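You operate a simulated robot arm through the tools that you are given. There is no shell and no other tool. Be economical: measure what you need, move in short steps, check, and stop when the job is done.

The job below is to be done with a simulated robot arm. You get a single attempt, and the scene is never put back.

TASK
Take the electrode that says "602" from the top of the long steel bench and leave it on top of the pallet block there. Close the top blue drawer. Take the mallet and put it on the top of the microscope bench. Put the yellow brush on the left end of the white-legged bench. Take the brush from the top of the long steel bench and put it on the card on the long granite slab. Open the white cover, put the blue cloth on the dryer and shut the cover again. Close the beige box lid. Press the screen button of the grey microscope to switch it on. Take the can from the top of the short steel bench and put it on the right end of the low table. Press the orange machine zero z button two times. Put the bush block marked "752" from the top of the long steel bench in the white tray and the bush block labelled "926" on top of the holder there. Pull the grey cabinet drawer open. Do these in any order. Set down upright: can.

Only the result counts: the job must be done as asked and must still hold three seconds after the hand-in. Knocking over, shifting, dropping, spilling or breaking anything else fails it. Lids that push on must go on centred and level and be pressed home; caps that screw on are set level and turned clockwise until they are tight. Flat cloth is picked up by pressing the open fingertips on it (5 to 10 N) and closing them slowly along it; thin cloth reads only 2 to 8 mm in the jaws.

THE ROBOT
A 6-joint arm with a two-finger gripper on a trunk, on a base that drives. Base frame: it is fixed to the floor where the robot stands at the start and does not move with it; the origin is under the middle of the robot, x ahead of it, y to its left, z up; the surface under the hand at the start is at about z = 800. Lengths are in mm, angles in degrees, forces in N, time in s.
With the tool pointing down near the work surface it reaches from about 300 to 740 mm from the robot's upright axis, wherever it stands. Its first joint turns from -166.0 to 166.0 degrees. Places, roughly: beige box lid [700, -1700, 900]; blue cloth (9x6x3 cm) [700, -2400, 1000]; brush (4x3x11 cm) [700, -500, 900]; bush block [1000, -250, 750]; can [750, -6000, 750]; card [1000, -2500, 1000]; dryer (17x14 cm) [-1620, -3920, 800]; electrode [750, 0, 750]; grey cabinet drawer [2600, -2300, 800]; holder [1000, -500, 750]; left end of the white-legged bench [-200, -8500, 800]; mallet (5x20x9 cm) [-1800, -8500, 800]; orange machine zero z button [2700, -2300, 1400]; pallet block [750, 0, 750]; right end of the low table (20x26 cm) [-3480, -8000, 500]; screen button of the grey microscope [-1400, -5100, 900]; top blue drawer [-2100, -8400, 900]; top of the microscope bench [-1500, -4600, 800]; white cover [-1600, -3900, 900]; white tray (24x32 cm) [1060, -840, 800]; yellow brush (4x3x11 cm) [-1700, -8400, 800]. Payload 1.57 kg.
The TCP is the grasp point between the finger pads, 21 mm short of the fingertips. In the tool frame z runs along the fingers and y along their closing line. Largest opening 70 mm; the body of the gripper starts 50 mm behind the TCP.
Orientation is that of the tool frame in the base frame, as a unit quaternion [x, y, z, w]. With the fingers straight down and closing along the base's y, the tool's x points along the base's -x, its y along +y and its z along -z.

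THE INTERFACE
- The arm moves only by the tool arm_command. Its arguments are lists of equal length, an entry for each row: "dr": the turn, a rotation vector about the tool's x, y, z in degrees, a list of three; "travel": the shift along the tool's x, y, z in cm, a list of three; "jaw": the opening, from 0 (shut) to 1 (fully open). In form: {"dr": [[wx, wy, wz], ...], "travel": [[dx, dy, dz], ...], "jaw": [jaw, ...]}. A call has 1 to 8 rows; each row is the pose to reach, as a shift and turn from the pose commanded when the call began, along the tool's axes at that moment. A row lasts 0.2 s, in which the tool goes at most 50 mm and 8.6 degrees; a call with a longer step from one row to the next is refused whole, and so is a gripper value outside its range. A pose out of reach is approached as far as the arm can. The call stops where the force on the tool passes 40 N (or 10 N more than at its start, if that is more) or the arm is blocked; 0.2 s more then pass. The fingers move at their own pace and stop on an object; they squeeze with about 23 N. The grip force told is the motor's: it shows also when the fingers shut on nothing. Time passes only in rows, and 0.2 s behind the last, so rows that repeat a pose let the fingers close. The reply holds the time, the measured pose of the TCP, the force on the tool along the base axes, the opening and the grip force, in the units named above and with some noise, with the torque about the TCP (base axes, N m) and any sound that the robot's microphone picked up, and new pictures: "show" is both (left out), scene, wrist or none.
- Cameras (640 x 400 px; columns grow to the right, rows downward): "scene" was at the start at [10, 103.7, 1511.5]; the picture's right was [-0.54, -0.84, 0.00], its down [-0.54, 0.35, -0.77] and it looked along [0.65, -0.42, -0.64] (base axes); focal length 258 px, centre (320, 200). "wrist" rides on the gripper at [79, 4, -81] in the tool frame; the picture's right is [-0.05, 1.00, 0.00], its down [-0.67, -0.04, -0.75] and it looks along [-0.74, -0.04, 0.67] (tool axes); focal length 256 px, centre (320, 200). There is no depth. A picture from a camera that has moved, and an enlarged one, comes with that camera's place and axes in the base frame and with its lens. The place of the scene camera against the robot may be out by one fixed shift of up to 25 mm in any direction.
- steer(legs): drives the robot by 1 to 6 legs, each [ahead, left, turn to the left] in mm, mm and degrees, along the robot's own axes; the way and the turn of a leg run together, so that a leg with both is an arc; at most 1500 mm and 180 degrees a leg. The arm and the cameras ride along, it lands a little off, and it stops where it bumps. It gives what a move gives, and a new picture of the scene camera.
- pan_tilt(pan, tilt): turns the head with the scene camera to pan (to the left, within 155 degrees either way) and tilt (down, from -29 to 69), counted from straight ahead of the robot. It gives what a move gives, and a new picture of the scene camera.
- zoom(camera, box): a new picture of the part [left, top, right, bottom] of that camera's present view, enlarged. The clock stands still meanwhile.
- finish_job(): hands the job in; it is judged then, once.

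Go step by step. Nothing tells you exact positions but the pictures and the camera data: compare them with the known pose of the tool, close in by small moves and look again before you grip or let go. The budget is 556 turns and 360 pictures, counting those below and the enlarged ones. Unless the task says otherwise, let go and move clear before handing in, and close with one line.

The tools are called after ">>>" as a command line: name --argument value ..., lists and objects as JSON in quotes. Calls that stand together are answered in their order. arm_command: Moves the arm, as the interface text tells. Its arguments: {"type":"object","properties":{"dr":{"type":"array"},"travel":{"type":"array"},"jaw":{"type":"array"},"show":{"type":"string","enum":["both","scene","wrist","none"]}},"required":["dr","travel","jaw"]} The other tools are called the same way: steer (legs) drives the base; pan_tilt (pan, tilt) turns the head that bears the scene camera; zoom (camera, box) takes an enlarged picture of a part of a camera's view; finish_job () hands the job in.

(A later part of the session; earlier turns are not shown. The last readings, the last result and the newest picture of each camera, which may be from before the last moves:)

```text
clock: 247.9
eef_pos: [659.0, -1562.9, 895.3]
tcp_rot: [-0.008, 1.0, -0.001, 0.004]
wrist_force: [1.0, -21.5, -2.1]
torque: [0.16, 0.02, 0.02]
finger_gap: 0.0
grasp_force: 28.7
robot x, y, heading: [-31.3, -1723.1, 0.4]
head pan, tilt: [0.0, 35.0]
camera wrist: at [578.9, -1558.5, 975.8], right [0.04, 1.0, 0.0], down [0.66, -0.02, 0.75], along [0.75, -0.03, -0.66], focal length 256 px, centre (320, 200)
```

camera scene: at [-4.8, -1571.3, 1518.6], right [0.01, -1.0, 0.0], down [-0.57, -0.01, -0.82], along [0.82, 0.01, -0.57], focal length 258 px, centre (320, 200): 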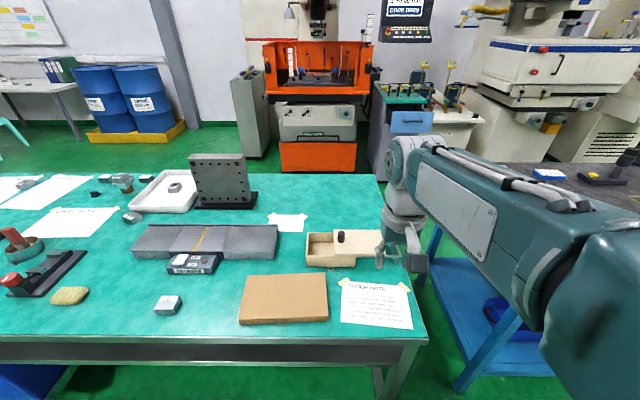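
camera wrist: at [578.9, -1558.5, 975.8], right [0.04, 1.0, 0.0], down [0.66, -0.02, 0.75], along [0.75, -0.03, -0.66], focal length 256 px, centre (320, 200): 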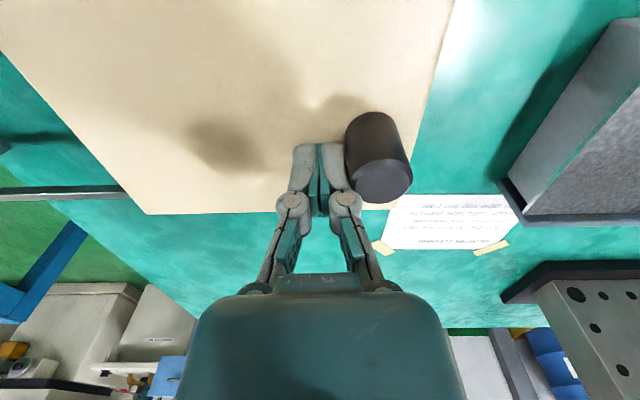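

Stop reached, flush. Retract and verify.

>>> arm_command --dr '[[0, 0, 0], [0, 0, 0], [0, 0, 0], [0, 0, 0], [0, 0, 0], [0, 0, 0]]' --travel '[[0, -1.5, 0], [0, -1.5, -4.5], [2, -1.5, -9], [4, -1.5, -13], [8, -1.5, -15], [12, -1.5, -17]]' --jaw '[0, 0, 0, 0, 0.5, 0.5]' --show "wrist"

```text
clock: 249.3
eef_pos: [537.3, -1573.1, 1065.1]
tcp_rot: [-0.007, 1.0, -0.002, 0.003]
wrist_force: [0.6, -0.2, -1.2]
torque: [0.0, 0.03, -0.01]
finger_gap: 35.1
grasp_force: 0.1
robot x, y, heading: [-29.3, -1719.8, 0.7]
head pan, tilt: [0.0, 35.0]
camera wrist: at [457.3, -1569.8, 1145.1], right [0.04, 1.0, 0.0], down [0.66, -0.02, 0.75], along [0.75, -0.03, -0.66], focal length 256 px, centre (320, 200)
```

wrist: 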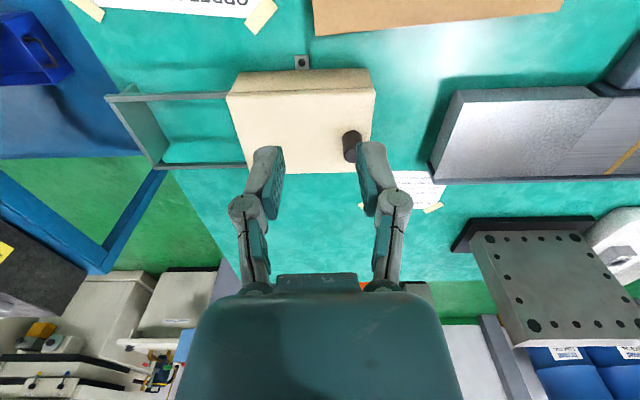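

Lid is closed. Driving along the bench to the brush in its cup.

>>> steer --legs '[[-60, 0, -0.5], [0, 1180, 0]]'

>>> arm_command --dr '[[0, 0, 0]]' --travel '[[0, 0, -3]]' --jaw '[1]' --show "wrist"

```text
clock: 255.9
eef_pos: [471.9, -375.7, 1064.4]
tcp_rot: [-0.007, 1.0, -0.001, 0.005]
wrist_force: [-0.8, 0.1, 0.5]
torque: [0.0, 0.01, 0.02]
finger_gap: 35.0
grasp_force: 0.1
robot x, y, heading: [-95.8, -521.7, 0.3]
head pan, tilt: [0.0, 35.0]
camera scene: at [-68.3, -372.8, 1518.6], right [0.01, -1.0, 0.0], down [-0.57, 0.0, -0.82], along [0.82, 0.01, -0.57], focal length 258 px, centre (320, 200)
```

scene: 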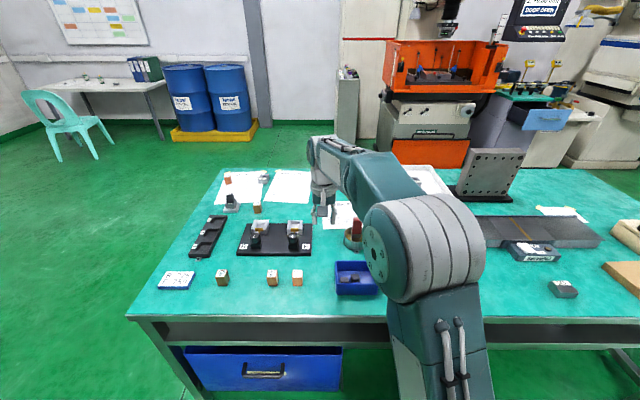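

```text
clock: 256.3
eef_pos: [470.3, -374.2, 1094.7]
tcp_rot: [-0.007, 1.0, -0.002, 0.005]
wrist_force: [1.1, -0.8, -0.2]
torque: [0.0, -0.01, 0.02]
finger_gap: 69.9
grasp_force: 0.0
robot x, y, heading: [-95.7, -522.6, 0.5]
head pan, tilt: [0.0, 35.0]
camera wrist: at [390.6, -370.7, 1175.4], right [0.04, 1.0, 0.0], down [0.66, -0.02, 0.75], along [0.75, -0.03, -0.66], focal length 256 px, centre (320, 200)
```

wrist: 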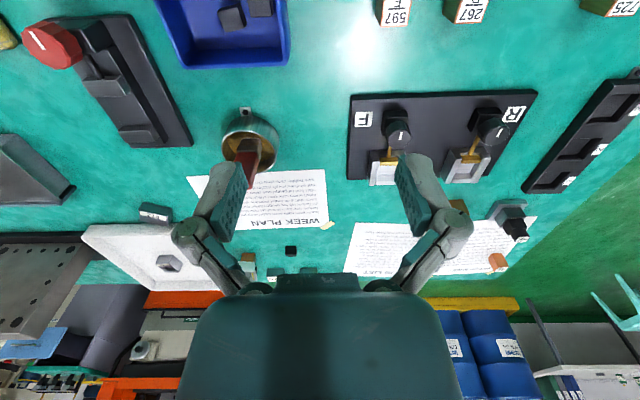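

>>> steer --legs '[[65, 0, -0.3]]'

>>> arm_command --dr '[[0, 0, 0], [0, 0, 0], [0, 0, 0]]' --travel '[[0, -4, 2.5], [0, -8, 5], [-1, -10.8, 8]]' --jaw '[1, 1, 1]' --show "wrist"

>>> zoom --camera "wrist" --box '[240, 60, 400, 160]'

```text
clock: 257.3
eef_pos: [535.2, -376.1, 1095.5]
tcp_rot: [-0.005, 1.0, -0.002, 0.004]
wrist_force: [-0.4, -0.2, 0.2]
torque: [0.01, 0.0, 0.0]
finger_gap: 69.8
grasp_force: 0.1
robot x, y, heading: [-31.3, -525.9, -0.2]
head pan, tilt: [0.0, 35.0]
camera scene: at [-3.5, -371.6, 1518.5], right [0.0, -1.0, 0.0], down [-0.57, 0.0, -0.82], along [0.82, 0.0, -0.57], focal length 258 px, centre (320, 200)
```

scene: 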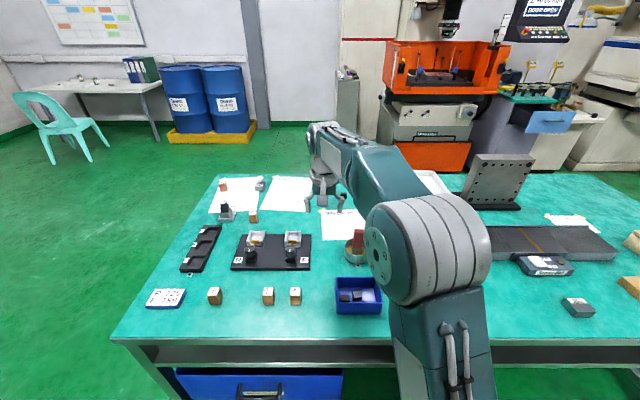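

```text
clock: 258.1
eef_pos: [547.4, -485.9, 1018.7]
tcp_rot: [-0.005, 1.0, -0.001, 0.006]
wrist_force: [0.0, 0.3, -0.3]
torque: [0.0, 0.04, 0.01]
finger_gap: 69.8
grasp_force: 0.1
robot x, y, heading: [-32.1, -520.0, -0.1]
head pan, tilt: [0.0, 35.0]
camera wrist: at [467.2, -482.0, 1097.7], right [0.04, 1.0, 0.0], down [0.66, -0.03, 0.75], along [0.75, -0.03, -0.66], focal length 256 px, centre (320, 200)
```

wrist: 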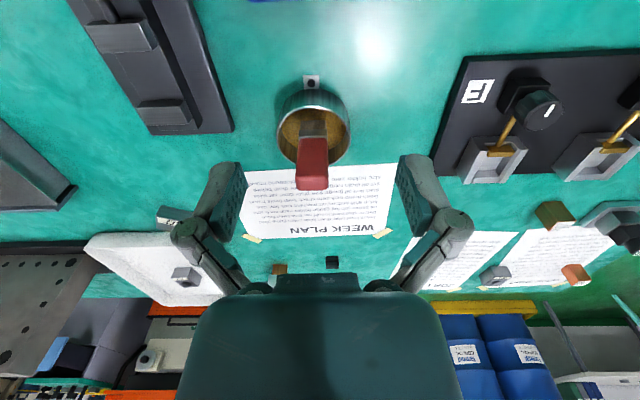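

```text
4.00 times, centred on (320, 110) of wrist
camera zoom: at [467.2, -482.0, 1097.7], right [0.04, 1.0, 0.0], down [0.66, -0.03, 0.75], along [0.75, -0.03, -0.66], focal length 1024 px, centre (320, 560)
```

zoom: 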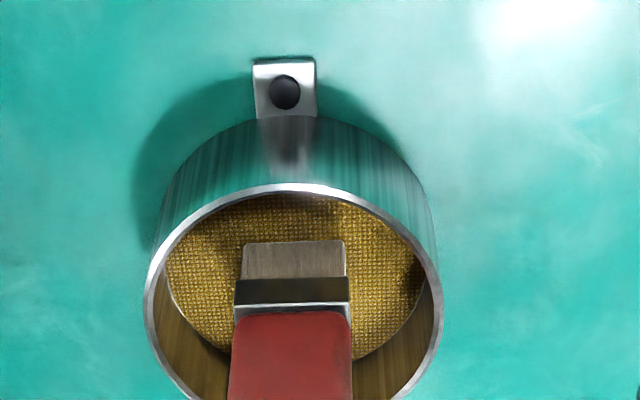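

The brush stands bristles-down in the fixed cup at ~[644,-496], top z≈920. I'll grip it with the tool horizontal so I can later lay it flat; first turning the wrist 180° (camera on top) then pitching forward.

>>> arm_command --dr '[[0, 0, 8.5], [0, 0, 17], [0, 0, 25.5], [0, 0, 34], [0, 0, 42.5], [0, 0, 51], [0, 0, 59.5], [0, 0, 68]]' --travel '[[1, 0, 0], [2, 0, 0], [3, 0, 0], [4, 0, 0], [5, 0, 0], [6, 0, 0], [6, 0, 0], [6, 0, 0]]' --jaw '[0.9, 0.9, 0.9, 0.9, 0.9, 0.9, 0.9, 0.9]' --show "none"

>>> arm_command --dr '[[0, 0, 8.5], [0, 0, 17], [0, 0, 25.5], [0, 0, 34], [0, 0, 42.5], [0, 0, 51], [0, 0, 59.5], [0, 0, 68]]' --travel '[[0, 0, 0], [0, 0, 0], [0, 0, 0], [0, 0, 0], [0, 0, 0], [0, 0, 0], [0, 0, 0], [0, 0, 0]]' --jaw '[0.9, 0.9, 0.9, 0.9, 0.9, 0.9, 0.9, 0.9]' --show "none"

>>> arm_command --dr '[[0, 0, 8.5], [0, 0, 17], [0, 0, 25.5], [0, 0, 34], [0, 0, 44]]' --travel '[[0, 0, 0], [0, 0, 0], [0, 0, 0], [0, 0, 0], [0, 0, 0]]' --jaw '[0.9, 0.9, 0.9, 0.9, 0.9]' --show "none"

```text
clock: 259.9
eef_pos: [485.9, -486.5, 1014.9]
tcp_rot: [0.557, 0.831, 0.001, 0.005]
wrist_force: [0.0, 1.4, -0.3]
torque: [0.04, 0.05, 0.01]
finger_gap: 63.0
grasp_force: 0.1
robot x, y, heading: [-30.4, -527.6, 0.2]
head pan, tilt: [0.0, 35.0]
```

```text
clock: 261.7
eef_pos: [487.8, -486.2, 1014.3]
tcp_rot: [0.926, 0.378, 0.003, 0.004]
wrist_force: [0.1, -0.1, 0.0]
torque: [-0.02, 0.01, 0.01]
finger_gap: 62.8
grasp_force: 0.0
robot x, y, heading: [-29.9, -522.0, 0.2]
head pan, tilt: [0.0, 35.0]
```

```text
refused: row 5 steps farther than a row can; nothing moved
```

>>> arm_command --dr '[[0, 0, 8], [0, 0, 16], [0, 0, 24], [0, 0, 32], [0, 0, 40], [0, 0, 44.4]]' --travel '[[0, 0, 0], [0, 0, 0], [0, 0, 0], [0, 0, 0], [0, 0, 0], [0, 0, 0]]' --jaw '[0.9, 0.9, 0.9, 0.9, 0.9, 0.9]' --show "none"

>>> arm_command --dr '[[0, 8.5, 0], [0, 17, 0], [0, 25.5, 0], [0, 34, 0], [0, 42.5, 0], [0, 51, 0], [0, 59.5, 0], [0, 68, 0]]' --travel '[[0, 0, 0], [0, 0, 0], [0, 0, 0], [0, 0, 0], [0, 0, 0], [0, 0, 0], [0, 0, 0], [0, 0, 0]]' --jaw '[0.9, 0.9, 0.9, 0.9, 0.9, 0.9, 0.9, 0.9]' --show "none"

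>>> arm_command --dr '[[0, 8, 0], [0, 16, 0], [0, 22, 0]]' --travel '[[0, 0, 0], [0, 0, 0], [0, 0, 0]]' --jaw '[0.9, 0.9, 0.9]' --show "both"

```text
clock: 263.1
eef_pos: [483.1, -547.2, 1008.0]
tcp_rot: [1.0, 0.022, 0.008, -0.019]
wrist_force: [-0.5, 0.0, 0.4]
torque: [-0.01, -0.03, 0.03]
finger_gap: 63.0
grasp_force: 0.0
out of reach, approached as far as the arm can: row 5, 6
robot x, y, heading: [-33.4, -524.4, 0.1]
head pan, tilt: [0.0, 35.0]
```

```text
clock: 265.1
eef_pos: [475.7, -521.3, 1002.4]
tcp_rot: [0.825, 0.118, 0.55, -0.045]
wrist_force: [0.2, -0.2, 0.2]
torque: [-0.02, 0.0, 0.02]
finger_gap: 62.9
grasp_force: 0.1
out of reach, approached as far as the arm can: row 6
robot x, y, heading: [-28.8, -522.4, 0.3]
head pan, tilt: [0.0, 35.0]
stopped in row 8: the arm was blocked; the commanded pose is now the measured one
```

```text
clock: 265.9
eef_pos: [475.9, -520.0, 1002.6]
tcp_rot: [0.705, 0.106, 0.699, -0.064]
wrist_force: [-0.2, -0.2, -0.4]
torque: [0.0, -0.01, 0.01]
finger_gap: 63.1
grasp_force: 0.1
robot x, y, heading: [-28.1, -517.3, 0.0]
head pan, tilt: [0.0, 35.0]
camera scene: at [-4.1, -372.5, 1518.6], right [0.0, -1.0, 0.0], down [-0.57, 0.0, -0.82], along [0.82, 0.0, -0.57], focal length 258 px, centre (320, 200)
camera wrist: at [398.6, -539.5, 1084.7], right [0.24, -0.97, 0.0], down [-0.73, -0.18, -0.66], along [0.64, 0.15, -0.75], focal length 256 px, centre (320, 200)
```

scene: 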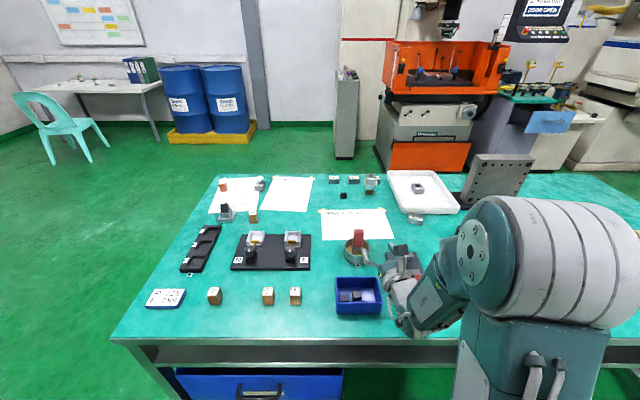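
wrist: 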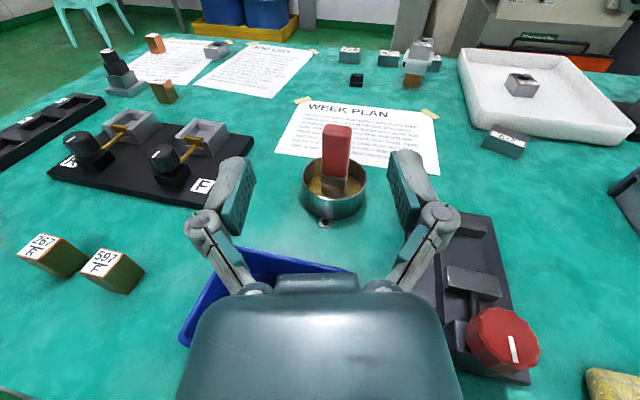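

The tool is now horizontal with a clear view of the brush. Straightening the yaw, then approaching.

>>> arm_command --dr '[[-6.5, 0, 1.6], [-13.3, 0, 3.3]]' --travel '[[0, 0, 0], [0, 0, 0]]' --jaw '[0.9, 0.9]' --show "none"

>>> arm_command --dr '[[0, 0, 0], [0, 0, 0], [0, 0, 0]]' --travel '[[-2, -1, 2], [-4, -2, 4], [-6, -2.3, 6]]' --jaw '[0.9, 0.9, 0.9]' --show "wrist"

```text
clock: 266.5
eef_pos: [466.4, -583.1, 1007.7]
tcp_rot: [0.712, 0.015, 0.702, -0.014]
wrist_force: [-0.5, 0.4, -0.1]
torque: [0.03, 0.0, 0.03]
finger_gap: 63.2
grasp_force: 0.1
out of reach, approached as far as the arm can: row 1, 2
robot x, y, heading: [-28.8, -523.3, 0.0]
head pan, tilt: [0.0, 35.0]
```

```text
clock: 267.3
eef_pos: [519.1, -598.7, 950.8]
tcp_rot: [0.711, 0.013, 0.703, -0.012]
wrist_force: [-0.4, -1.1, 0.0]
torque: [-0.01, -0.01, -0.03]
finger_gap: 63.1
grasp_force: 0.2
out of reach, approached as far as the arm can: row 1, 2, 3
robot x, y, heading: [-33.8, -519.9, 0.0]
head pan, tilt: [0.0, 35.0]
camera wrist: at [439.4, -605.0, 1031.7], right [0.03, -1.0, -0.05], down [-0.75, 0.01, -0.66], along [0.66, 0.06, -0.75], focal length 256 px, centre (320, 200)
```

wrist: 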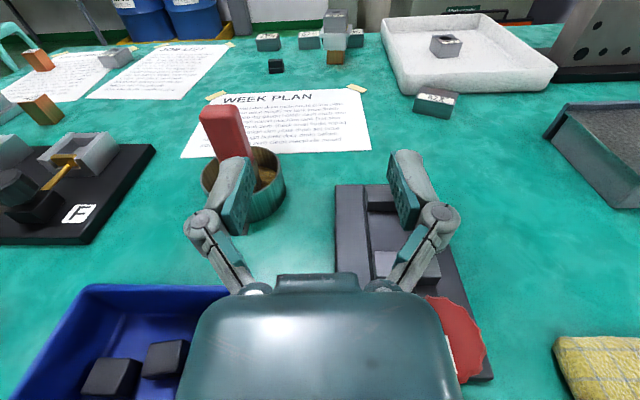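

A wrist joint limit ties yaw to lateral offset, so I shift the base left 103 mm instead.

>>> steer --legs '[[0, 103, 0]]'

>>> arm_command --dr '[[0, 0, 0]]' --travel '[[0, 0, 0]]' --jaw '[0.9]' --show "wrist"

```text
clock: 268.5
eef_pos: [518.9, -507.8, 949.8]
tcp_rot: [0.711, 0.01, 0.703, -0.014]
wrist_force: [-0.5, -1.3, -0.1]
torque: [0.03, 0.0, 0.09]
finger_gap: 63.2
grasp_force: 0.0
robot x, y, heading: [-31.7, -420.4, 0.3]
head pan, tilt: [0.0, 35.0]
camera scene: at [-4.0, -293.2, 1520.5], right [0.0, -1.0, -0.01], down [-0.57, 0.01, -0.82], along [0.82, 0.01, -0.57], focal length 258 px, centre (320, 200)
```

scene: 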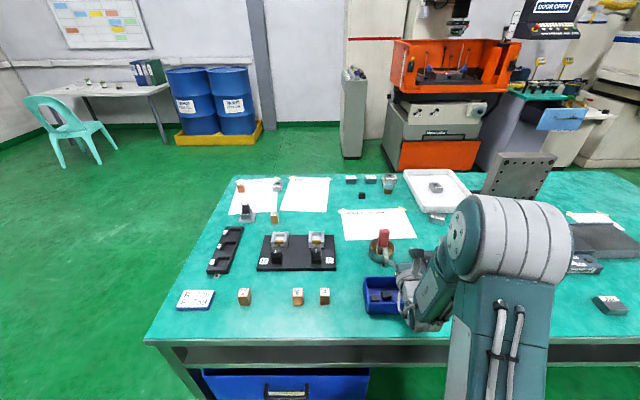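

```text
clock: 268.9
eef_pos: [518.0, -499.1, 951.6]
tcp_rot: [0.711, 0.014, 0.703, -0.011]
wrist_force: [0.4, -1.2, 0.1]
torque: [0.02, 0.0, 0.04]
finger_gap: 63.0
grasp_force: 0.2
robot x, y, heading: [-32.4, -424.1, 0.2]
head pan, tilt: [0.0, 35.0]
camera wrist: at [438.7, -504.6, 1032.1], right [0.03, -1.0, -0.05], down [-0.75, 0.01, -0.66], along [0.66, 0.06, -0.75], focal length 256 px, centre (320, 200)
```

wrist: 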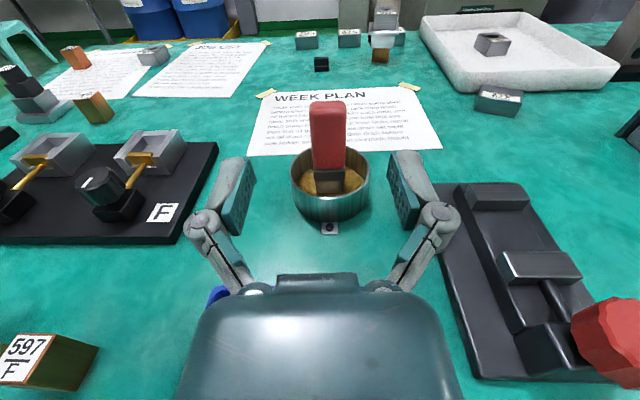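

>>> arm_command --dr '[[0, 0, 0], [0, 0, 0], [0, 0, 0], [0, 0, 0]]' --travel '[[-2.4, 0, 0], [-4.6, 0, 2], [-4.6, 0, 6], [-4.6, 0.1, 9]]' --jaw '[0.9, 0.9, 0.9, 0.9]' --show "wrist"

```text
clock: 269.9
eef_pos: [605.9, -517.0, 904.5]
tcp_rot: [0.712, 0.019, 0.702, -0.016]
wrist_force: [0.4, -1.4, 0.0]
torque: [0.04, 0.07, 0.04]
finger_gap: 62.8
grasp_force: 0.0
out of reach, approached as far as the arm can: row 2, 3, 4
robot x, y, heading: [-31.1, -428.5, 0.3]
head pan, tilt: [0.0, 35.0]
camera wrist: at [526.6, -523.5, 984.8], right [0.05, -1.0, -0.05], down [-0.75, 0.0, -0.66], along [0.65, 0.07, -0.75], focal length 256 px, centre (320, 200)
```

wrist: 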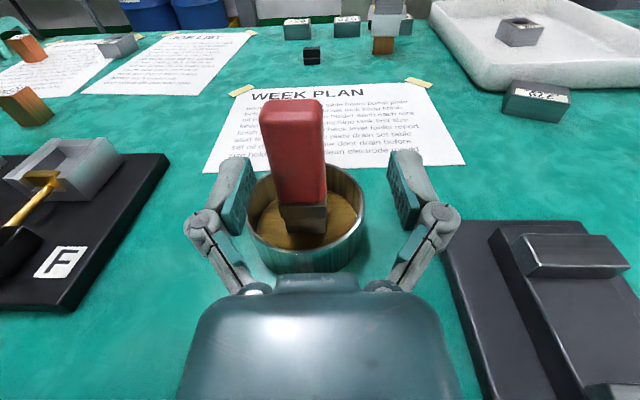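

>>> steer --legs '[[0, 26, 0]]'

>>> arm_command --dr '[[0, 0, 0], [0, 0, 0]]' --travel '[[0, 0, 2], [0, 0, 3.6]]' --jaw '[0.9, 0.9]' --show "wrist"

```text
clock: 270.7
eef_pos: [606.2, -499.2, 903.6]
tcp_rot: [0.712, 0.015, 0.702, -0.017]
wrist_force: [0.0, -1.9, -0.5]
torque: [0.02, -0.02, 0.07]
finger_gap: 63.1
grasp_force: 0.1
robot x, y, heading: [-32.4, -402.4, -0.1]
head pan, tilt: [0.0, 35.0]
camera scene: at [-3.6, -264.5, 1519.8], right [0.0, -1.0, -0.01], down [-0.57, 0.01, -0.82], along [0.82, 0.01, -0.57], focal length 258 px, centre (320, 200)
```

scene: 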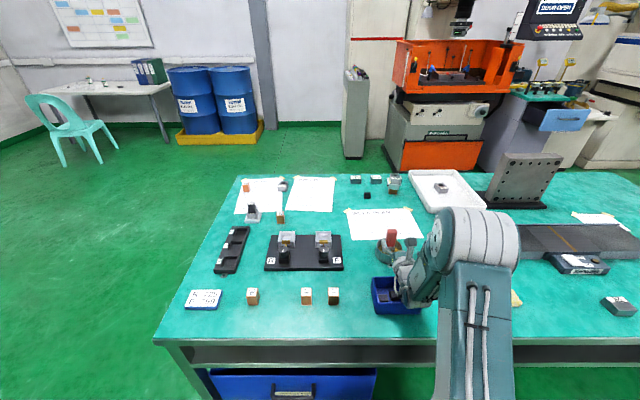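

```text
clock: 271.3
eef_pos: [641.2, -492.4, 904.7]
tcp_rot: [0.711, 0.019, 0.703, -0.016]
wrist_force: [0.2, 0.7, 0.6]
torque: [-0.01, 0.0, -0.01]
finger_gap: 63.0
grasp_force: 0.1
robot x, y, heading: [-26.9, -402.4, 0.0]
head pan, tilt: [0.0, 35.0]
camera wrist: at [561.3, -501.0, 984.2], right [0.05, -1.0, -0.05], down [-0.75, 0.0, -0.66], along [0.65, 0.07, -0.75], focal length 256 px, centre (320, 200)
```

wrist: 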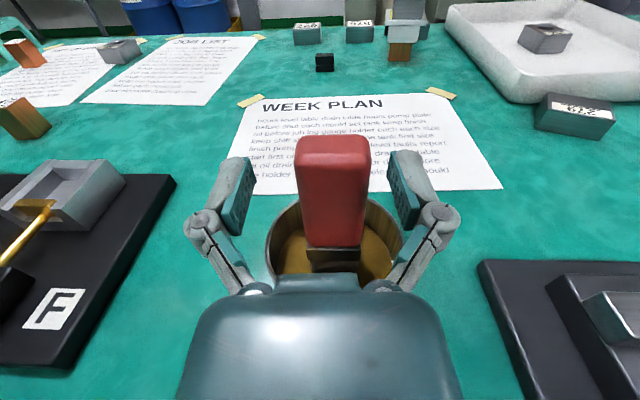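

>>> arm_command --dr '[[0, 0, 0], [0, 0, 0], [0, 0, 0], [0, 0, 0]]' --travel '[[0, 0.6, 0.2], [0, 0.6, 0.2], [0, 0.6, 0.2], [0, 0.6, 0.2]]' --jaw '[0.9, 0.5, 0, 0]' --show "wrist"

```text
clock: 272.3
eef_pos: [643.7, -496.2, 904.6]
tcp_rot: [0.712, 0.017, 0.702, -0.014]
wrist_force: [-0.8, -0.4, 0.1]
torque: [-0.02, -0.01, 0.01]
finger_gap: 33.5
grasp_force: 23.1
robot x, y, heading: [-29.6, -405.6, 0.3]
head pan, tilt: [0.0, 35.0]
camera wrist: at [564.0, -503.9, 984.8], right [0.04, -1.0, -0.05], down [-0.75, 0.0, -0.66], along [0.66, 0.06, -0.75], focal length 256 px, centre (320, 200)
```

wrist: 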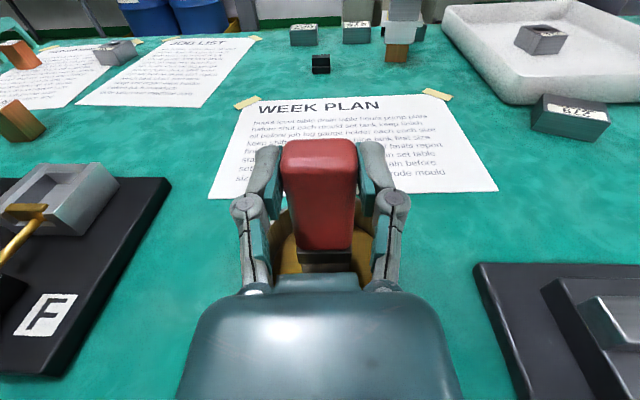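

Gripped (33.5 mm). Lifting straight out of the cup.

>>> arm_command --dr '[[0, 0, 0], [0, 0, 0], [0, 0, 0], [0, 0, 0], [0, 0, 0], [0, 0, 0]]' --travel '[[3, 0, 0], [7, 0, 0], [11, 0, 0], [15, 0, 0], [17, 0, -4], [19, 0, -8]]' --jaw '[0, 0, 0, 0, 0, 0]' --show "wrist"

```text
clock: 273.7
eef_pos: [567.3, -497.8, 1095.7]
tcp_rot: [0.712, 0.018, 0.702, -0.014]
wrist_force: [-0.5, 1.3, -1.1]
torque: [0.0, -0.05, 0.0]
finger_gap: 33.1
grasp_force: 22.7
robot x, y, heading: [-33.6, -403.6, 0.2]
head pan, tilt: [0.0, 35.0]
camera wrist: at [487.3, -505.5, 1175.6], right [0.04, -1.0, -0.05], down [-0.76, 0.0, -0.66], along [0.65, 0.07, -0.75], focal length 256 px, centre (320, 200)
```

wrist: 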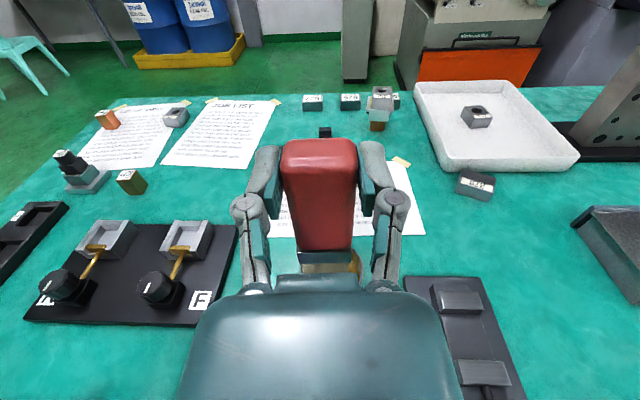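

Brush in hand. Driving around to the back of the granite slab.

>>> steer --legs '[[-370, 0, 0], [0, -1500, 0], [0, -1500, 0], [0, -330, 0]]'

```text
clock: 292.0
eef_pos: [295.4, -3826.3, 1095.5]
tcp_rot: [0.71, 0.031, 0.703, -0.027]
wrist_force: [0.2, 0.4, -1.1]
torque: [-0.03, 0.0, -0.02]
finger_gap: 33.2
grasp_force: 22.8
robot x, y, heading: [-307.0, -3757.5, 2.2]
head pan, tilt: [0.0, 35.0]
camera scene: at [-285.2, -3601.2, 1518.3], right [0.04, -1.0, 0.0], down [-0.57, -0.02, -0.82], along [0.82, 0.03, -0.57], focal length 258 px, centre (320, 200)
```

scene: 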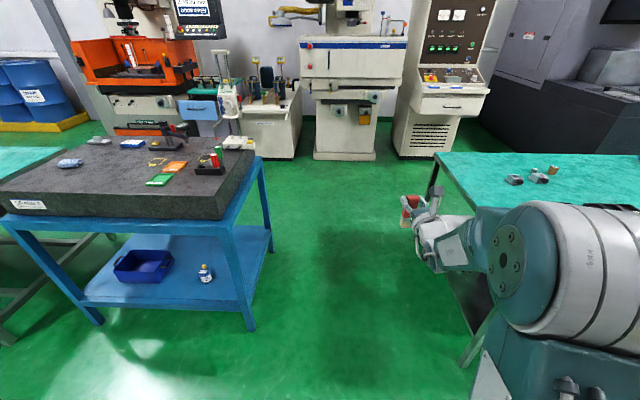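

>>> zoom --camera "scene" --box '[0, 110, 270, 220]'

>>> steer --legs '[[0, 0, -2.2], [1500, 0, 0], [560, 0, 0], [0, 0, 178]]'

```text
2.37 times, centred on (135, 165) of scene
camera zoom: at [-285.2, -3601.2, 1518.3], right [0.04, -1.0, 0.0], down [-0.57, -0.02, -0.82], along [0.82, 0.03, -0.57], focal length 612 px, centre (758, 283)
```

zoom: 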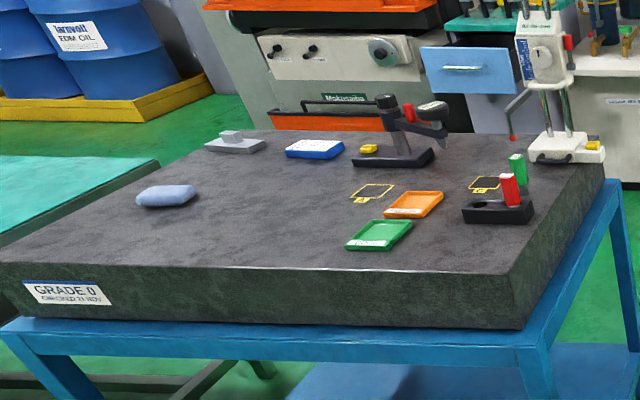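

```text
clock: 309.9
eef_pos: [1181.7, -3598.0, 1094.4]
tcp_rot: [0.005, 0.711, 0.008, -0.703]
wrist_force: [0.8, 0.2, -0.5]
torque: [0.02, -0.01, 0.02]
finger_gap: 33.4
grasp_force: 23.4
robot x, y, heading: [1773.4, -3729.1, 176.8]
head pan, tilt: [0.0, 35.0]
camera scene: at [1731.7, -3884.8, 1518.6], right [0.06, 1.0, 0.0], down [0.57, -0.03, -0.82], along [-0.82, 0.05, -0.57], focal length 258 px, centre (320, 200)
```

scene: 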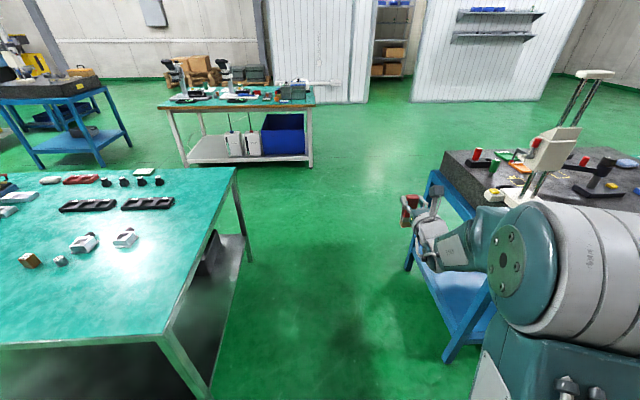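

The card is the blue-white one at about [994,-2541]. Keeping clear of the tall gauge stand, I drive along the back aisle to it.

>>> steer --legs '[[-170, 0, 3.2], [0, -1080, 0]]'

```text
clock: 316.5
eef_pos: [1351.3, -2560.6, 1095.7]
tcp_rot: [-0.015, 0.711, -0.011, -0.703]
wrist_force: [-0.2, 1.3, -0.6]
torque: [0.03, -0.04, -0.02]
finger_gap: 33.4
grasp_force: 23.2
robot x, y, heading: [1949.0, -2660.6, 179.4]
head pan, tilt: [0.0, 35.0]
camera scene: at [1915.0, -2820.8, 1518.5], right [0.01, 1.0, 0.0], down [0.57, 0.0, -0.82], along [-0.82, 0.01, -0.57], focal length 258 px, centre (320, 200)
```

scene: 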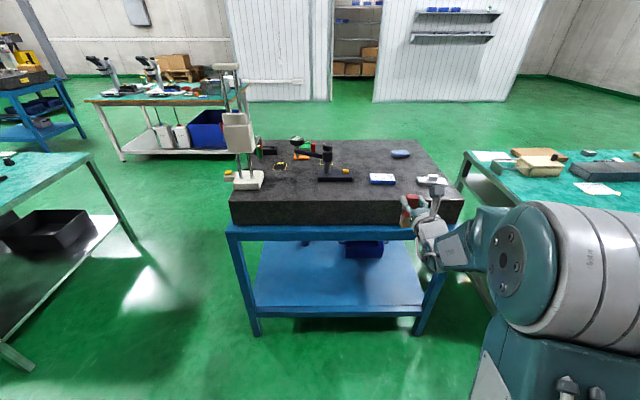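

>>> steer --legs '[[355, 0, 0.6]]'

>>> arm_command --dr '[[0, 0, 0]]' --travel '[[0, 0, 0]]' --jaw '[0]' --show "wrist"

```text
clock: 318.8
eef_pos: [996.3, -2563.1, 1095.1]
tcp_rot: [-0.016, 0.711, -0.012, -0.702]
wrist_force: [0.8, -0.9, -0.8]
torque: [-0.02, -0.03, 0.01]
finger_gap: 33.0
grasp_force: 23.1
robot x, y, heading: [1593.1, -2662.0, -179.8]
head pan, tilt: [0.0, 35.0]
camera scene: at [1562.5, -2818.3, 1518.6], right [0.0, 1.0, 0.0], down [0.57, 0.0, -0.82], along [-0.82, 0.0, -0.57], focal length 258 px, centre (320, 200)
```

scene: 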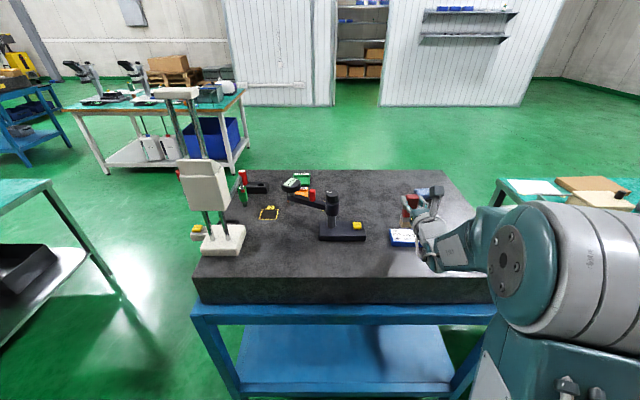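

```text
clock: 319.1
eef_pos: [996.6, -2563.5, 1096.0]
tcp_rot: [-0.017, 0.712, -0.013, -0.702]
wrist_force: [-0.1, 0.3, -1.2]
torque: [0.02, -0.02, 0.03]
finger_gap: 33.2
grasp_force: 22.9
robot x, y, heading: [1595.3, -2661.4, -179.8]
head pan, tilt: [0.0, 35.0]
camera wrist: at [1076.5, -2556.0, 1175.8], right [-0.04, 1.0, -0.05], down [0.75, 0.0, -0.66], along [-0.66, -0.06, -0.75], focal length 256 px, centre (320, 200)
```

wrist: 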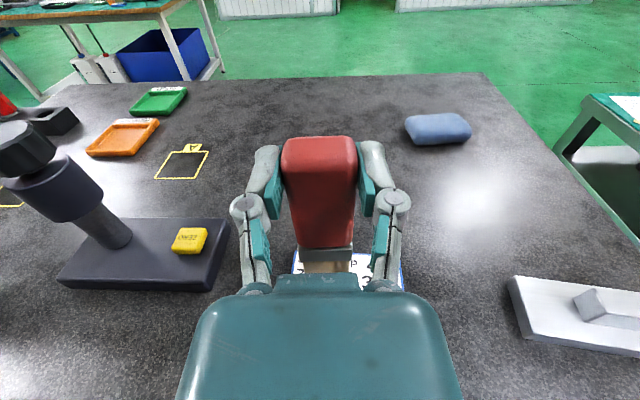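

The card lies right beneath. Moving ~5 cm ahead and pitching the tool down so the brush becomes horizontal.

>>> arm_command --dr '[[0, 0, 0], [0, -8.5, 0], [0, -17, 0], [0, -25.5, 0], [0, -34, 0], [0, -42.5, 0], [0, -51, 0], [0, -59.5, 0]]' --travel '[[0, 1, 3], [0, 1.8, 5], [0, 1.8, 5], [0, 1.8, 5], [0, 1.8, 5], [0, 1.8, 5], [0, 1.8, 5], [0, 1.8, 5]]' --jaw '[0, 0, 0, 0, 0, 0, 0, 0]' --show "none"

>>> arm_command --dr '[[0, -8, 0], [0, -16, 0], [0, -24, 0], [0, -30, 0]]' --travel '[[0, 0, 0], [0, 0, 0], [0, 0, 0], [0, 0, 0]]' --jaw '[0, 0, 0, 0]' --show "both"

```text
clock: 320.9
eef_pos: [946.2, -2548.5, 1094.9]
tcp_rot: [-0.022, 0.966, -0.004, -0.256]
wrist_force: [0.0, -1.0, -0.3]
torque: [-0.03, 0.06, -0.02]
finger_gap: 33.1
grasp_force: 22.5
robot x, y, heading: [1593.9, -2659.8, -180.1]
head pan, tilt: [0.0, 35.0]
```

```text
clock: 321.9
eef_pos: [946.8, -2547.8, 1095.6]
tcp_rot: [-0.022, 1.0, 0.002, 0.003]
wrist_force: [0.8, 0.0, -1.0]
torque: [0.0, 0.07, 0.0]
finger_gap: 33.1
grasp_force: 23.0
robot x, y, heading: [1593.2, -2660.2, -179.9]
head pan, tilt: [0.0, 35.0]
camera scene: at [1561.5, -2818.0, 1518.6], right [0.0, 1.0, 0.0], down [0.57, 0.0, -0.82], along [-0.82, 0.0, -0.57], focal length 258 px, centre (320, 200)
camera wrist: at [866.2, -2546.6, 1176.2], right [0.01, 1.0, 0.01], down [0.66, -0.01, 0.75], along [0.75, 0.0, -0.66], focal length 256 px, centre (320, 200)
```

scene: 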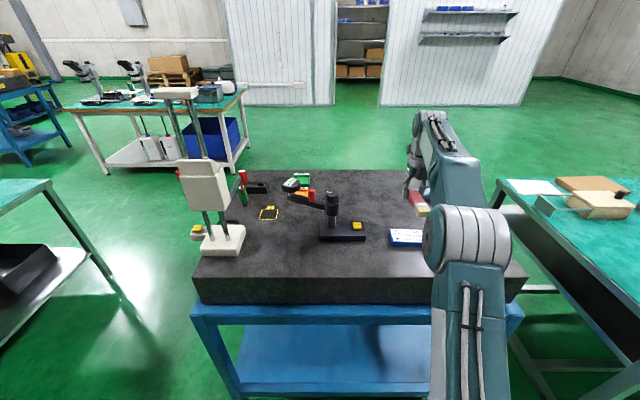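
wrist: 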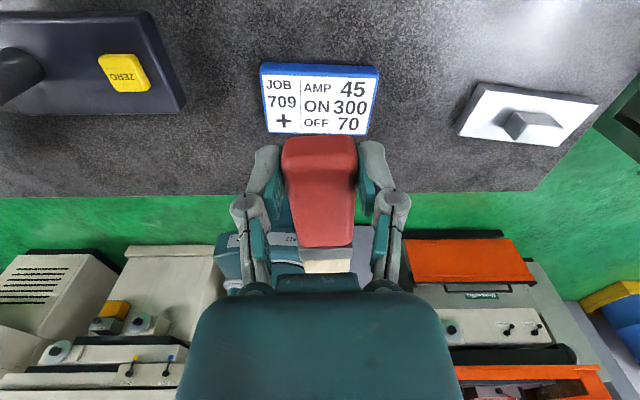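

The card centre is [983,-2547]; brush centre will be at ~986. Lowering.

>>> arm_command --dr '[[0, 0, 0], [0, 0, 0], [0, 0, 0]]' --travel '[[0, 0, 4.5], [0, 0, 8.5], [0, 0, 10.6]]' --jaw '[0, 0, 0]' --show "wrist"

```text
clock: 322.8
eef_pos: [946.7, -2546.1, 988.1]
tcp_rot: [-0.022, 1.0, 0.002, 0.002]
wrist_force: [-0.3, -0.3, -0.6]
torque: [-0.02, 0.03, 0.01]
finger_gap: 33.2
grasp_force: 22.9
robot x, y, heading: [1594.3, -2662.2, -180.0]
head pan, tilt: [0.0, 35.0]
camera wrist: at [867.1, -2545.4, 1069.4], right [0.01, 1.0, 0.01], down [0.66, -0.01, 0.75], along [0.75, 0.0, -0.66], focal length 256 px, centre (320, 200)
```

wrist: 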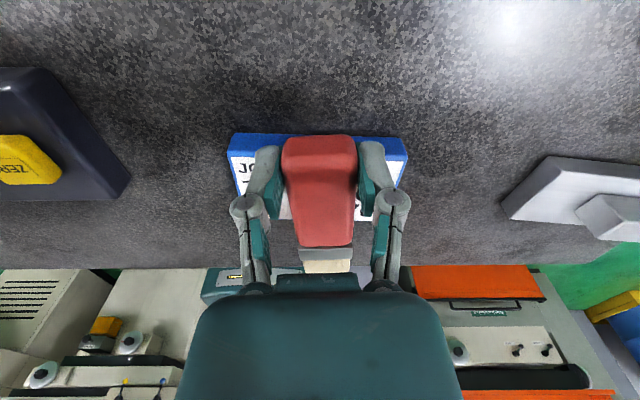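

>>> arm_command --dr '[[0, 0, 0], [0, 0, 0], [0, 0, 0], [0, 0, 0], [0, 0, 0]]' --travel '[[0, 0, 0.3], [0, 0, 0.6], [0, 0, 0.9], [0, 0, 1.2], [0, 0, 1.2]]' --jaw '[0, 0, 0, 0, 0]' --show "none"

```text
clock: 323.9
eef_pos: [946.3, -2546.4, 979.6]
tcp_rot: [-0.021, 1.0, 0.004, -0.001]
wrist_force: [-1.4, 1.3, 23.5]
torque: [-0.15, -0.13, 0.0]
finger_gap: 33.2
grasp_force: 23.4
robot x, y, heading: [1590.9, -2659.4, -180.0]
head pan, tilt: [0.0, 35.0]
```

Contact. Releasing gently.

>>> arm_command --dr '[[0, 0, 0], [0, 0, 0], [0, 0, 0], [0, 0, 0], [0, 0, 0], [0, 0, 0]]' --travel '[[0, 0, -0.3], [0, 0, -0.3], [0, 0, -0.3], [0, 0, -3], [0, 0, -7], [0, 0, -11]]' --jaw '[0.3, 0.65, 0.75, 0.75, 0.75, 0.75]' --show "wrist"

```text
clock: 325.4
eef_pos: [944.7, -2548.9, 1086.8]
tcp_rot: [-0.022, 1.0, 0.003, 0.004]
wrist_force: [0.2, 0.5, -0.2]
torque: [0.03, -0.03, 0.02]
finger_gap: 52.2
grasp_force: 0.1
robot x, y, heading: [1595.8, -2660.5, -180.0]
head pan, tilt: [0.0, 35.0]
camera wrist: at [865.4, -2548.0, 1167.2], right [0.01, 1.0, 0.01], down [0.66, -0.01, 0.75], along [0.75, 0.0, -0.66], focal length 256 px, centre (320, 200)
```

wrist: 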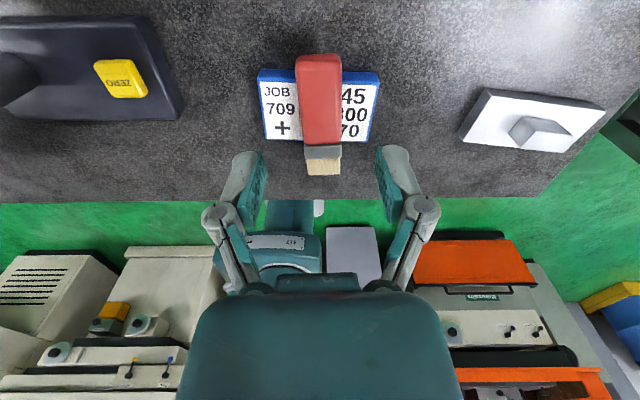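

Brush rests flat on the card. Retracting and restoring the wrist orientation.

>>> arm_command --dr '[[0, 0, 0], [0, 0, 0], [0, 0, 0], [0, 0, 0], [0, 0, 0]]' --travel '[[-4, 0, -1], [-8, 0, -2], [-12, 0, -3], [-16, 0, -4], [-20, 0, -5]]' --jaw '[0.75, 0.75, 0.75, 0.75, 0.75]' --show "none"

>>> arm_command --dr '[[0, 0, -8.5], [0, 0, -17], [0, 0, -25.5], [0, 0, -34], [0, 0, -42.5], [0, 0, -51], [0, 0, -59.5], [0, 0, -68]]' --travel '[[0, 0, 0], [0, 0, 0], [0, 0, 0], [0, 0, 0], [0, 0, 0], [0, 0, 0], [0, 0, 0], [0, 0, 0]]' --jaw '[0.5, 0.5, 0.5, 0.5, 0.5, 0.5, 0.5, 0.5]' --show "none"

>>> arm_command --dr '[[0, 0, -8.5], [0, 0, -17], [0, 0, -25.5], [0, 0, -34], [0, 0, -42.5], [0, 0, -51], [0, 0, -59.5], [0, 0, -68]]' --travel '[[0, 0, 0], [0, 0, 0], [0, 0, 0], [0, 0, 0], [0, 0, 0], [0, 0, 0], [0, 0, 0], [0, 0, 0]]' --jaw '[0.5, 0.5, 0.5, 0.5, 0.5, 0.5, 0.5, 0.5]' --show "none"

>>> arm_command --dr '[[0, 0, -8.5], [0, 0, -17], [0, 0, -25.5], [0, 0, -34], [0, 0, -40]]' --travel '[[0, 0, 0], [0, 0, 0], [0, 0, 0], [0, 0, 0], [0, 0, 0]]' --jaw '[0.5, 0.5, 0.5, 0.5, 0.5]' --show "none"

```text
clock: 326.6
eef_pos: [1143.9, -2541.1, 1137.6]
tcp_rot: [-0.022, 1.0, 0.003, 0.002]
wrist_force: [0.4, -0.3, -0.3]
torque: [0.01, -0.02, -0.01]
finger_gap: 52.5
grasp_force: 0.1
robot x, y, heading: [1595.7, -2661.3, -179.9]
head pan, tilt: [0.0, 35.0]
```

```text
clock: 328.4
eef_pos: [1145.4, -2537.8, 1138.1]
tcp_rot: [-0.578, 0.816, 0.001, 0.002]
wrist_force: [-1.2, -0.4, -0.1]
torque: [0.0, 0.0, -0.03]
finger_gap: 35.1
grasp_force: 0.1
robot x, y, heading: [1594.8, -2656.9, -179.7]
head pan, tilt: [0.0, 35.0]
```

```text
clock: 330.1
eef_pos: [1145.3, -2538.1, 1137.7]
tcp_rot: [0.936, -0.353, 0.001, -0.003]
wrist_force: [-0.9, 0.0, -1.5]
torque: [-0.01, -0.01, -0.01]
finger_gap: 35.3
grasp_force: 0.1
robot x, y, heading: [1595.8, -2660.7, -179.9]
head pan, tilt: [0.0, 35.0]
```

```text
clock: 331.4
eef_pos: [1144.5, -2539.4, 1136.4]
tcp_rot: [1.0, -0.013, 0.002, -0.002]
wrist_force: [-0.2, 0.7, -0.5]
torque: [0.01, -0.01, -0.02]
finger_gap: 35.0
grasp_force: 0.0
robot x, y, heading: [1595.1, -2661.5, -180.0]
head pan, tilt: [0.0, 35.0]
```

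Now to the white cover/dryer at the microscope bench. Driving back through the gap.

>>> steer --legs '[[-185, 0, 0], [0, 1095, 0], [1500, 0, 0], [600, 0, 0]]'

```text
clock: 348.2
eef_pos: [-802.0, -3515.9, 1136.3]
tcp_rot: [0.999, -0.039, 0.003, -0.002]
wrist_force: [0.0, -0.1, 0.1]
torque: [-0.06, 0.02, 0.04]
finger_gap: 34.9
grasp_force: 0.1
robot x, y, heading: [-360.8, -3661.0, 177.3]
head pan, tilt: [0.0, 35.0]
camera scene: at [-399.4, -3816.4, 1518.7], right [0.05, 1.0, 0.0], down [0.57, -0.03, -0.82], along [-0.82, 0.04, -0.57], focal length 258 px, centre (320, 200)
```

scene: 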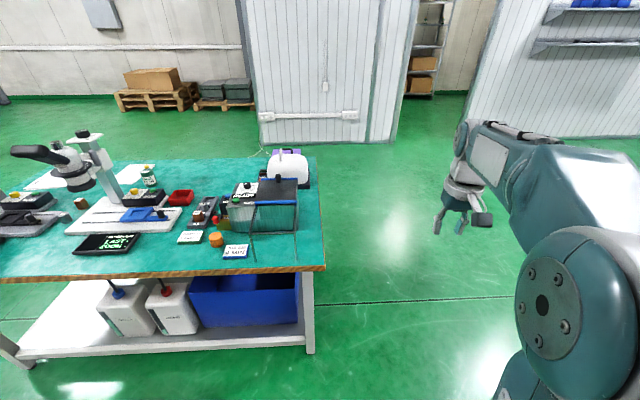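

>>> steer --legs '[[0, 0, 2.7], [0, -270, 0], [1270, 0, 0], [0, 0, 90]]'

>>> pan_tilt --pan 0 --tilt 45

```text
clock: 360.2
eef_pos: [-1734.8, -3822.2, 1137.7]
tcp_rot: [0.728, 0.685, -0.001, -0.003]
wrist_force: [0.3, 0.2, -0.5]
torque: [0.03, -0.01, 0.02]
finger_gap: 34.8
grasp_force: 0.1
robot x, y, heading: [-1597.6, -3379.1, -91.9]
head pan, tilt: [0.0, 35.0]
camera scene: at [-1448.9, -3416.4, 1518.7], right [-1.0, 0.03, 0.0], down [0.02, 0.57, -0.82], along [-0.03, -0.82, -0.57], focal length 258 px, centre (320, 200)
```

scene: 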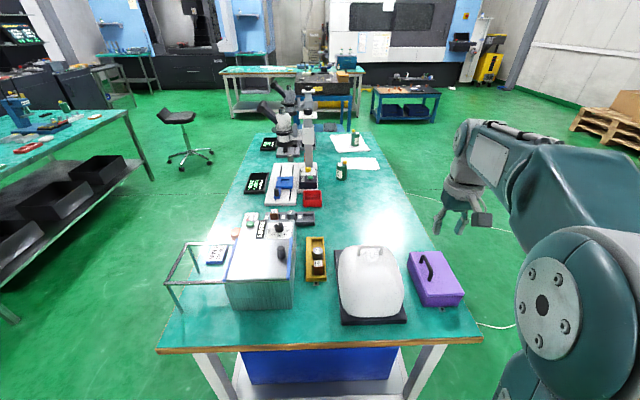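

```text
clock: 360.9
eef_pos: [-1734.6, -3821.6, 1137.6]
tcp_rot: [0.728, 0.686, 0.0, -0.003]
wrist_force: [-0.5, 0.1, -0.1]
torque: [0.0, 0.02, 0.02]
finger_gap: 34.9
grasp_force: 0.0
robot x, y, heading: [-1603.2, -3378.5, -91.8]
head pan, tilt: [0.0, 45.0]
camera scene: at [-1448.8, -3409.7, 1503.9], right [-1.0, 0.03, 0.0], down [0.02, 0.71, -0.71], along [-0.02, -0.71, -0.71], focal length 258 px, centre (320, 200)
```

scene: 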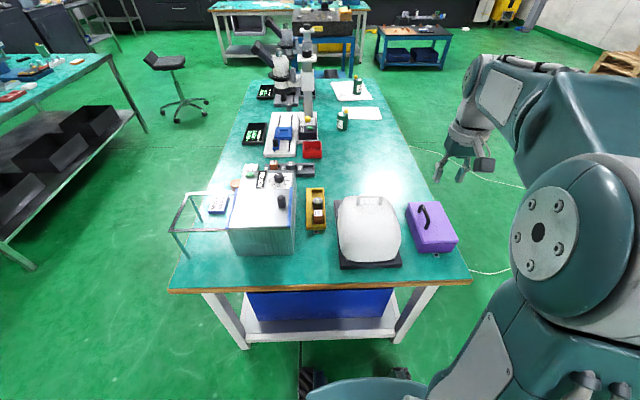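

>>> zoom --camera "scene" --box '[320, 180, 416, 280]'

>>> arm_command --dr '[[0, 0, 0], [0, 0, 0]]' --travel '[[0, 3, 0], [0, 6, 0]]' --jaw '[0.5, 0.5]' --show "wrist"

```text
4.00 times, centred on (368, 230) of scene
camera zoom: at [-1448.8, -3409.7, 1503.9], right [-1.0, 0.03, 0.0], down [0.02, 0.71, -0.71], along [-0.02, -0.71, -0.71], focal length 1032 px, centre (128, 80)
```

zoom: 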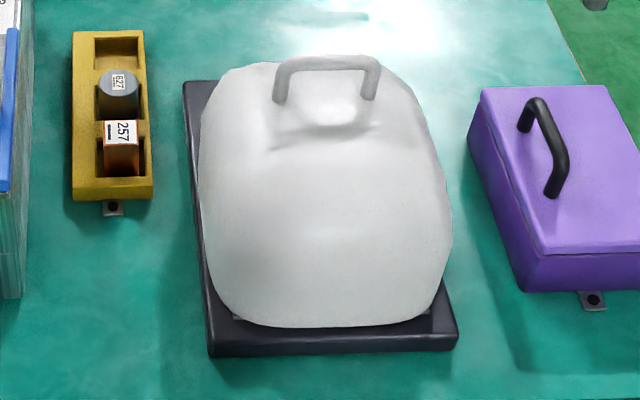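

```text
clock: 361.5
eef_pos: [-1673.4, -3827.2, 1136.6]
tcp_rot: [0.728, 0.686, -0.001, -0.004]
wrist_force: [0.4, -0.9, 0.0]
torque: [-0.01, 0.01, 0.0]
finger_gap: 34.8
grasp_force: 0.1
robot x, y, heading: [-1598.4, -3378.7, -91.9]
head pan, tilt: [0.0, 45.0]
camera wrist: at [-1663.8, -3747.5, 1217.8], right [0.99, -0.11, -0.01], down [-0.07, -0.67, 0.74], along [-0.09, -0.74, -0.67], focal length 256 px, centre (320, 200)
```

wrist: 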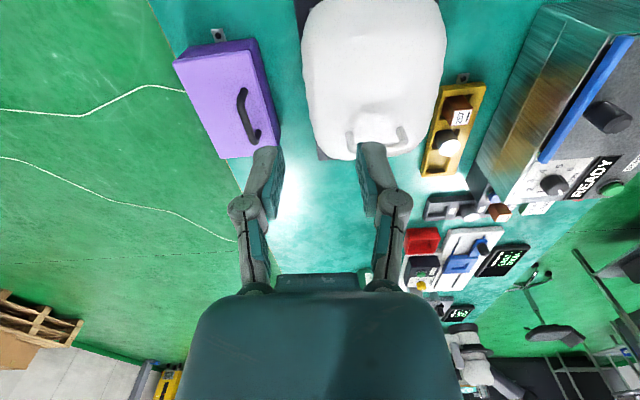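

The cover's handle is at the far (−y) end and it hinges on the near (+y) side. Working from the bench's west side makes the swing lateral and keeps it out of my way, so I go there.

>>> steer --legs '[[0, 0, 1.9], [0, -760, 0], [575, 0, 0], [0, 0, 90]]'

```text
clock: 372.6
eef_pos: [-1898.4, -4019.7, 1136.1]
tcp_rot: [0.019, 1.0, -0.002, -0.002]
wrist_force: [0.4, -0.4, 0.4]
torque: [0.0, -0.04, 0.03]
finger_gap: 35.0
grasp_force: 0.0
robot x, y, heading: [-2346.7, -3956.1, -0.4]
head pan, tilt: [0.0, 45.0]
camera scene: at [-2327.4, -3805.6, 1503.8], right [-0.01, -1.0, 0.0], down [-0.71, 0.01, -0.71], along [0.71, -0.01, -0.71], focal length 258 px, centre (320, 200)
```

scene: 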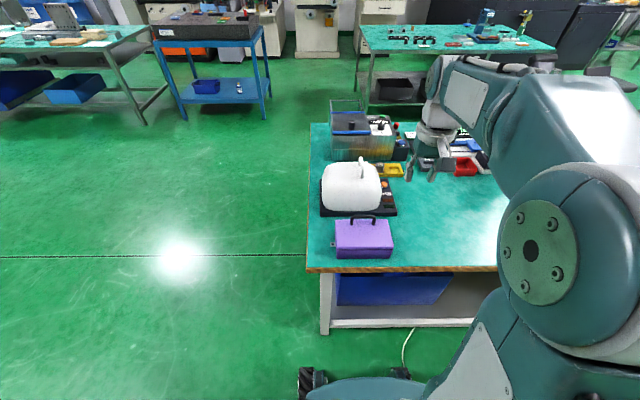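

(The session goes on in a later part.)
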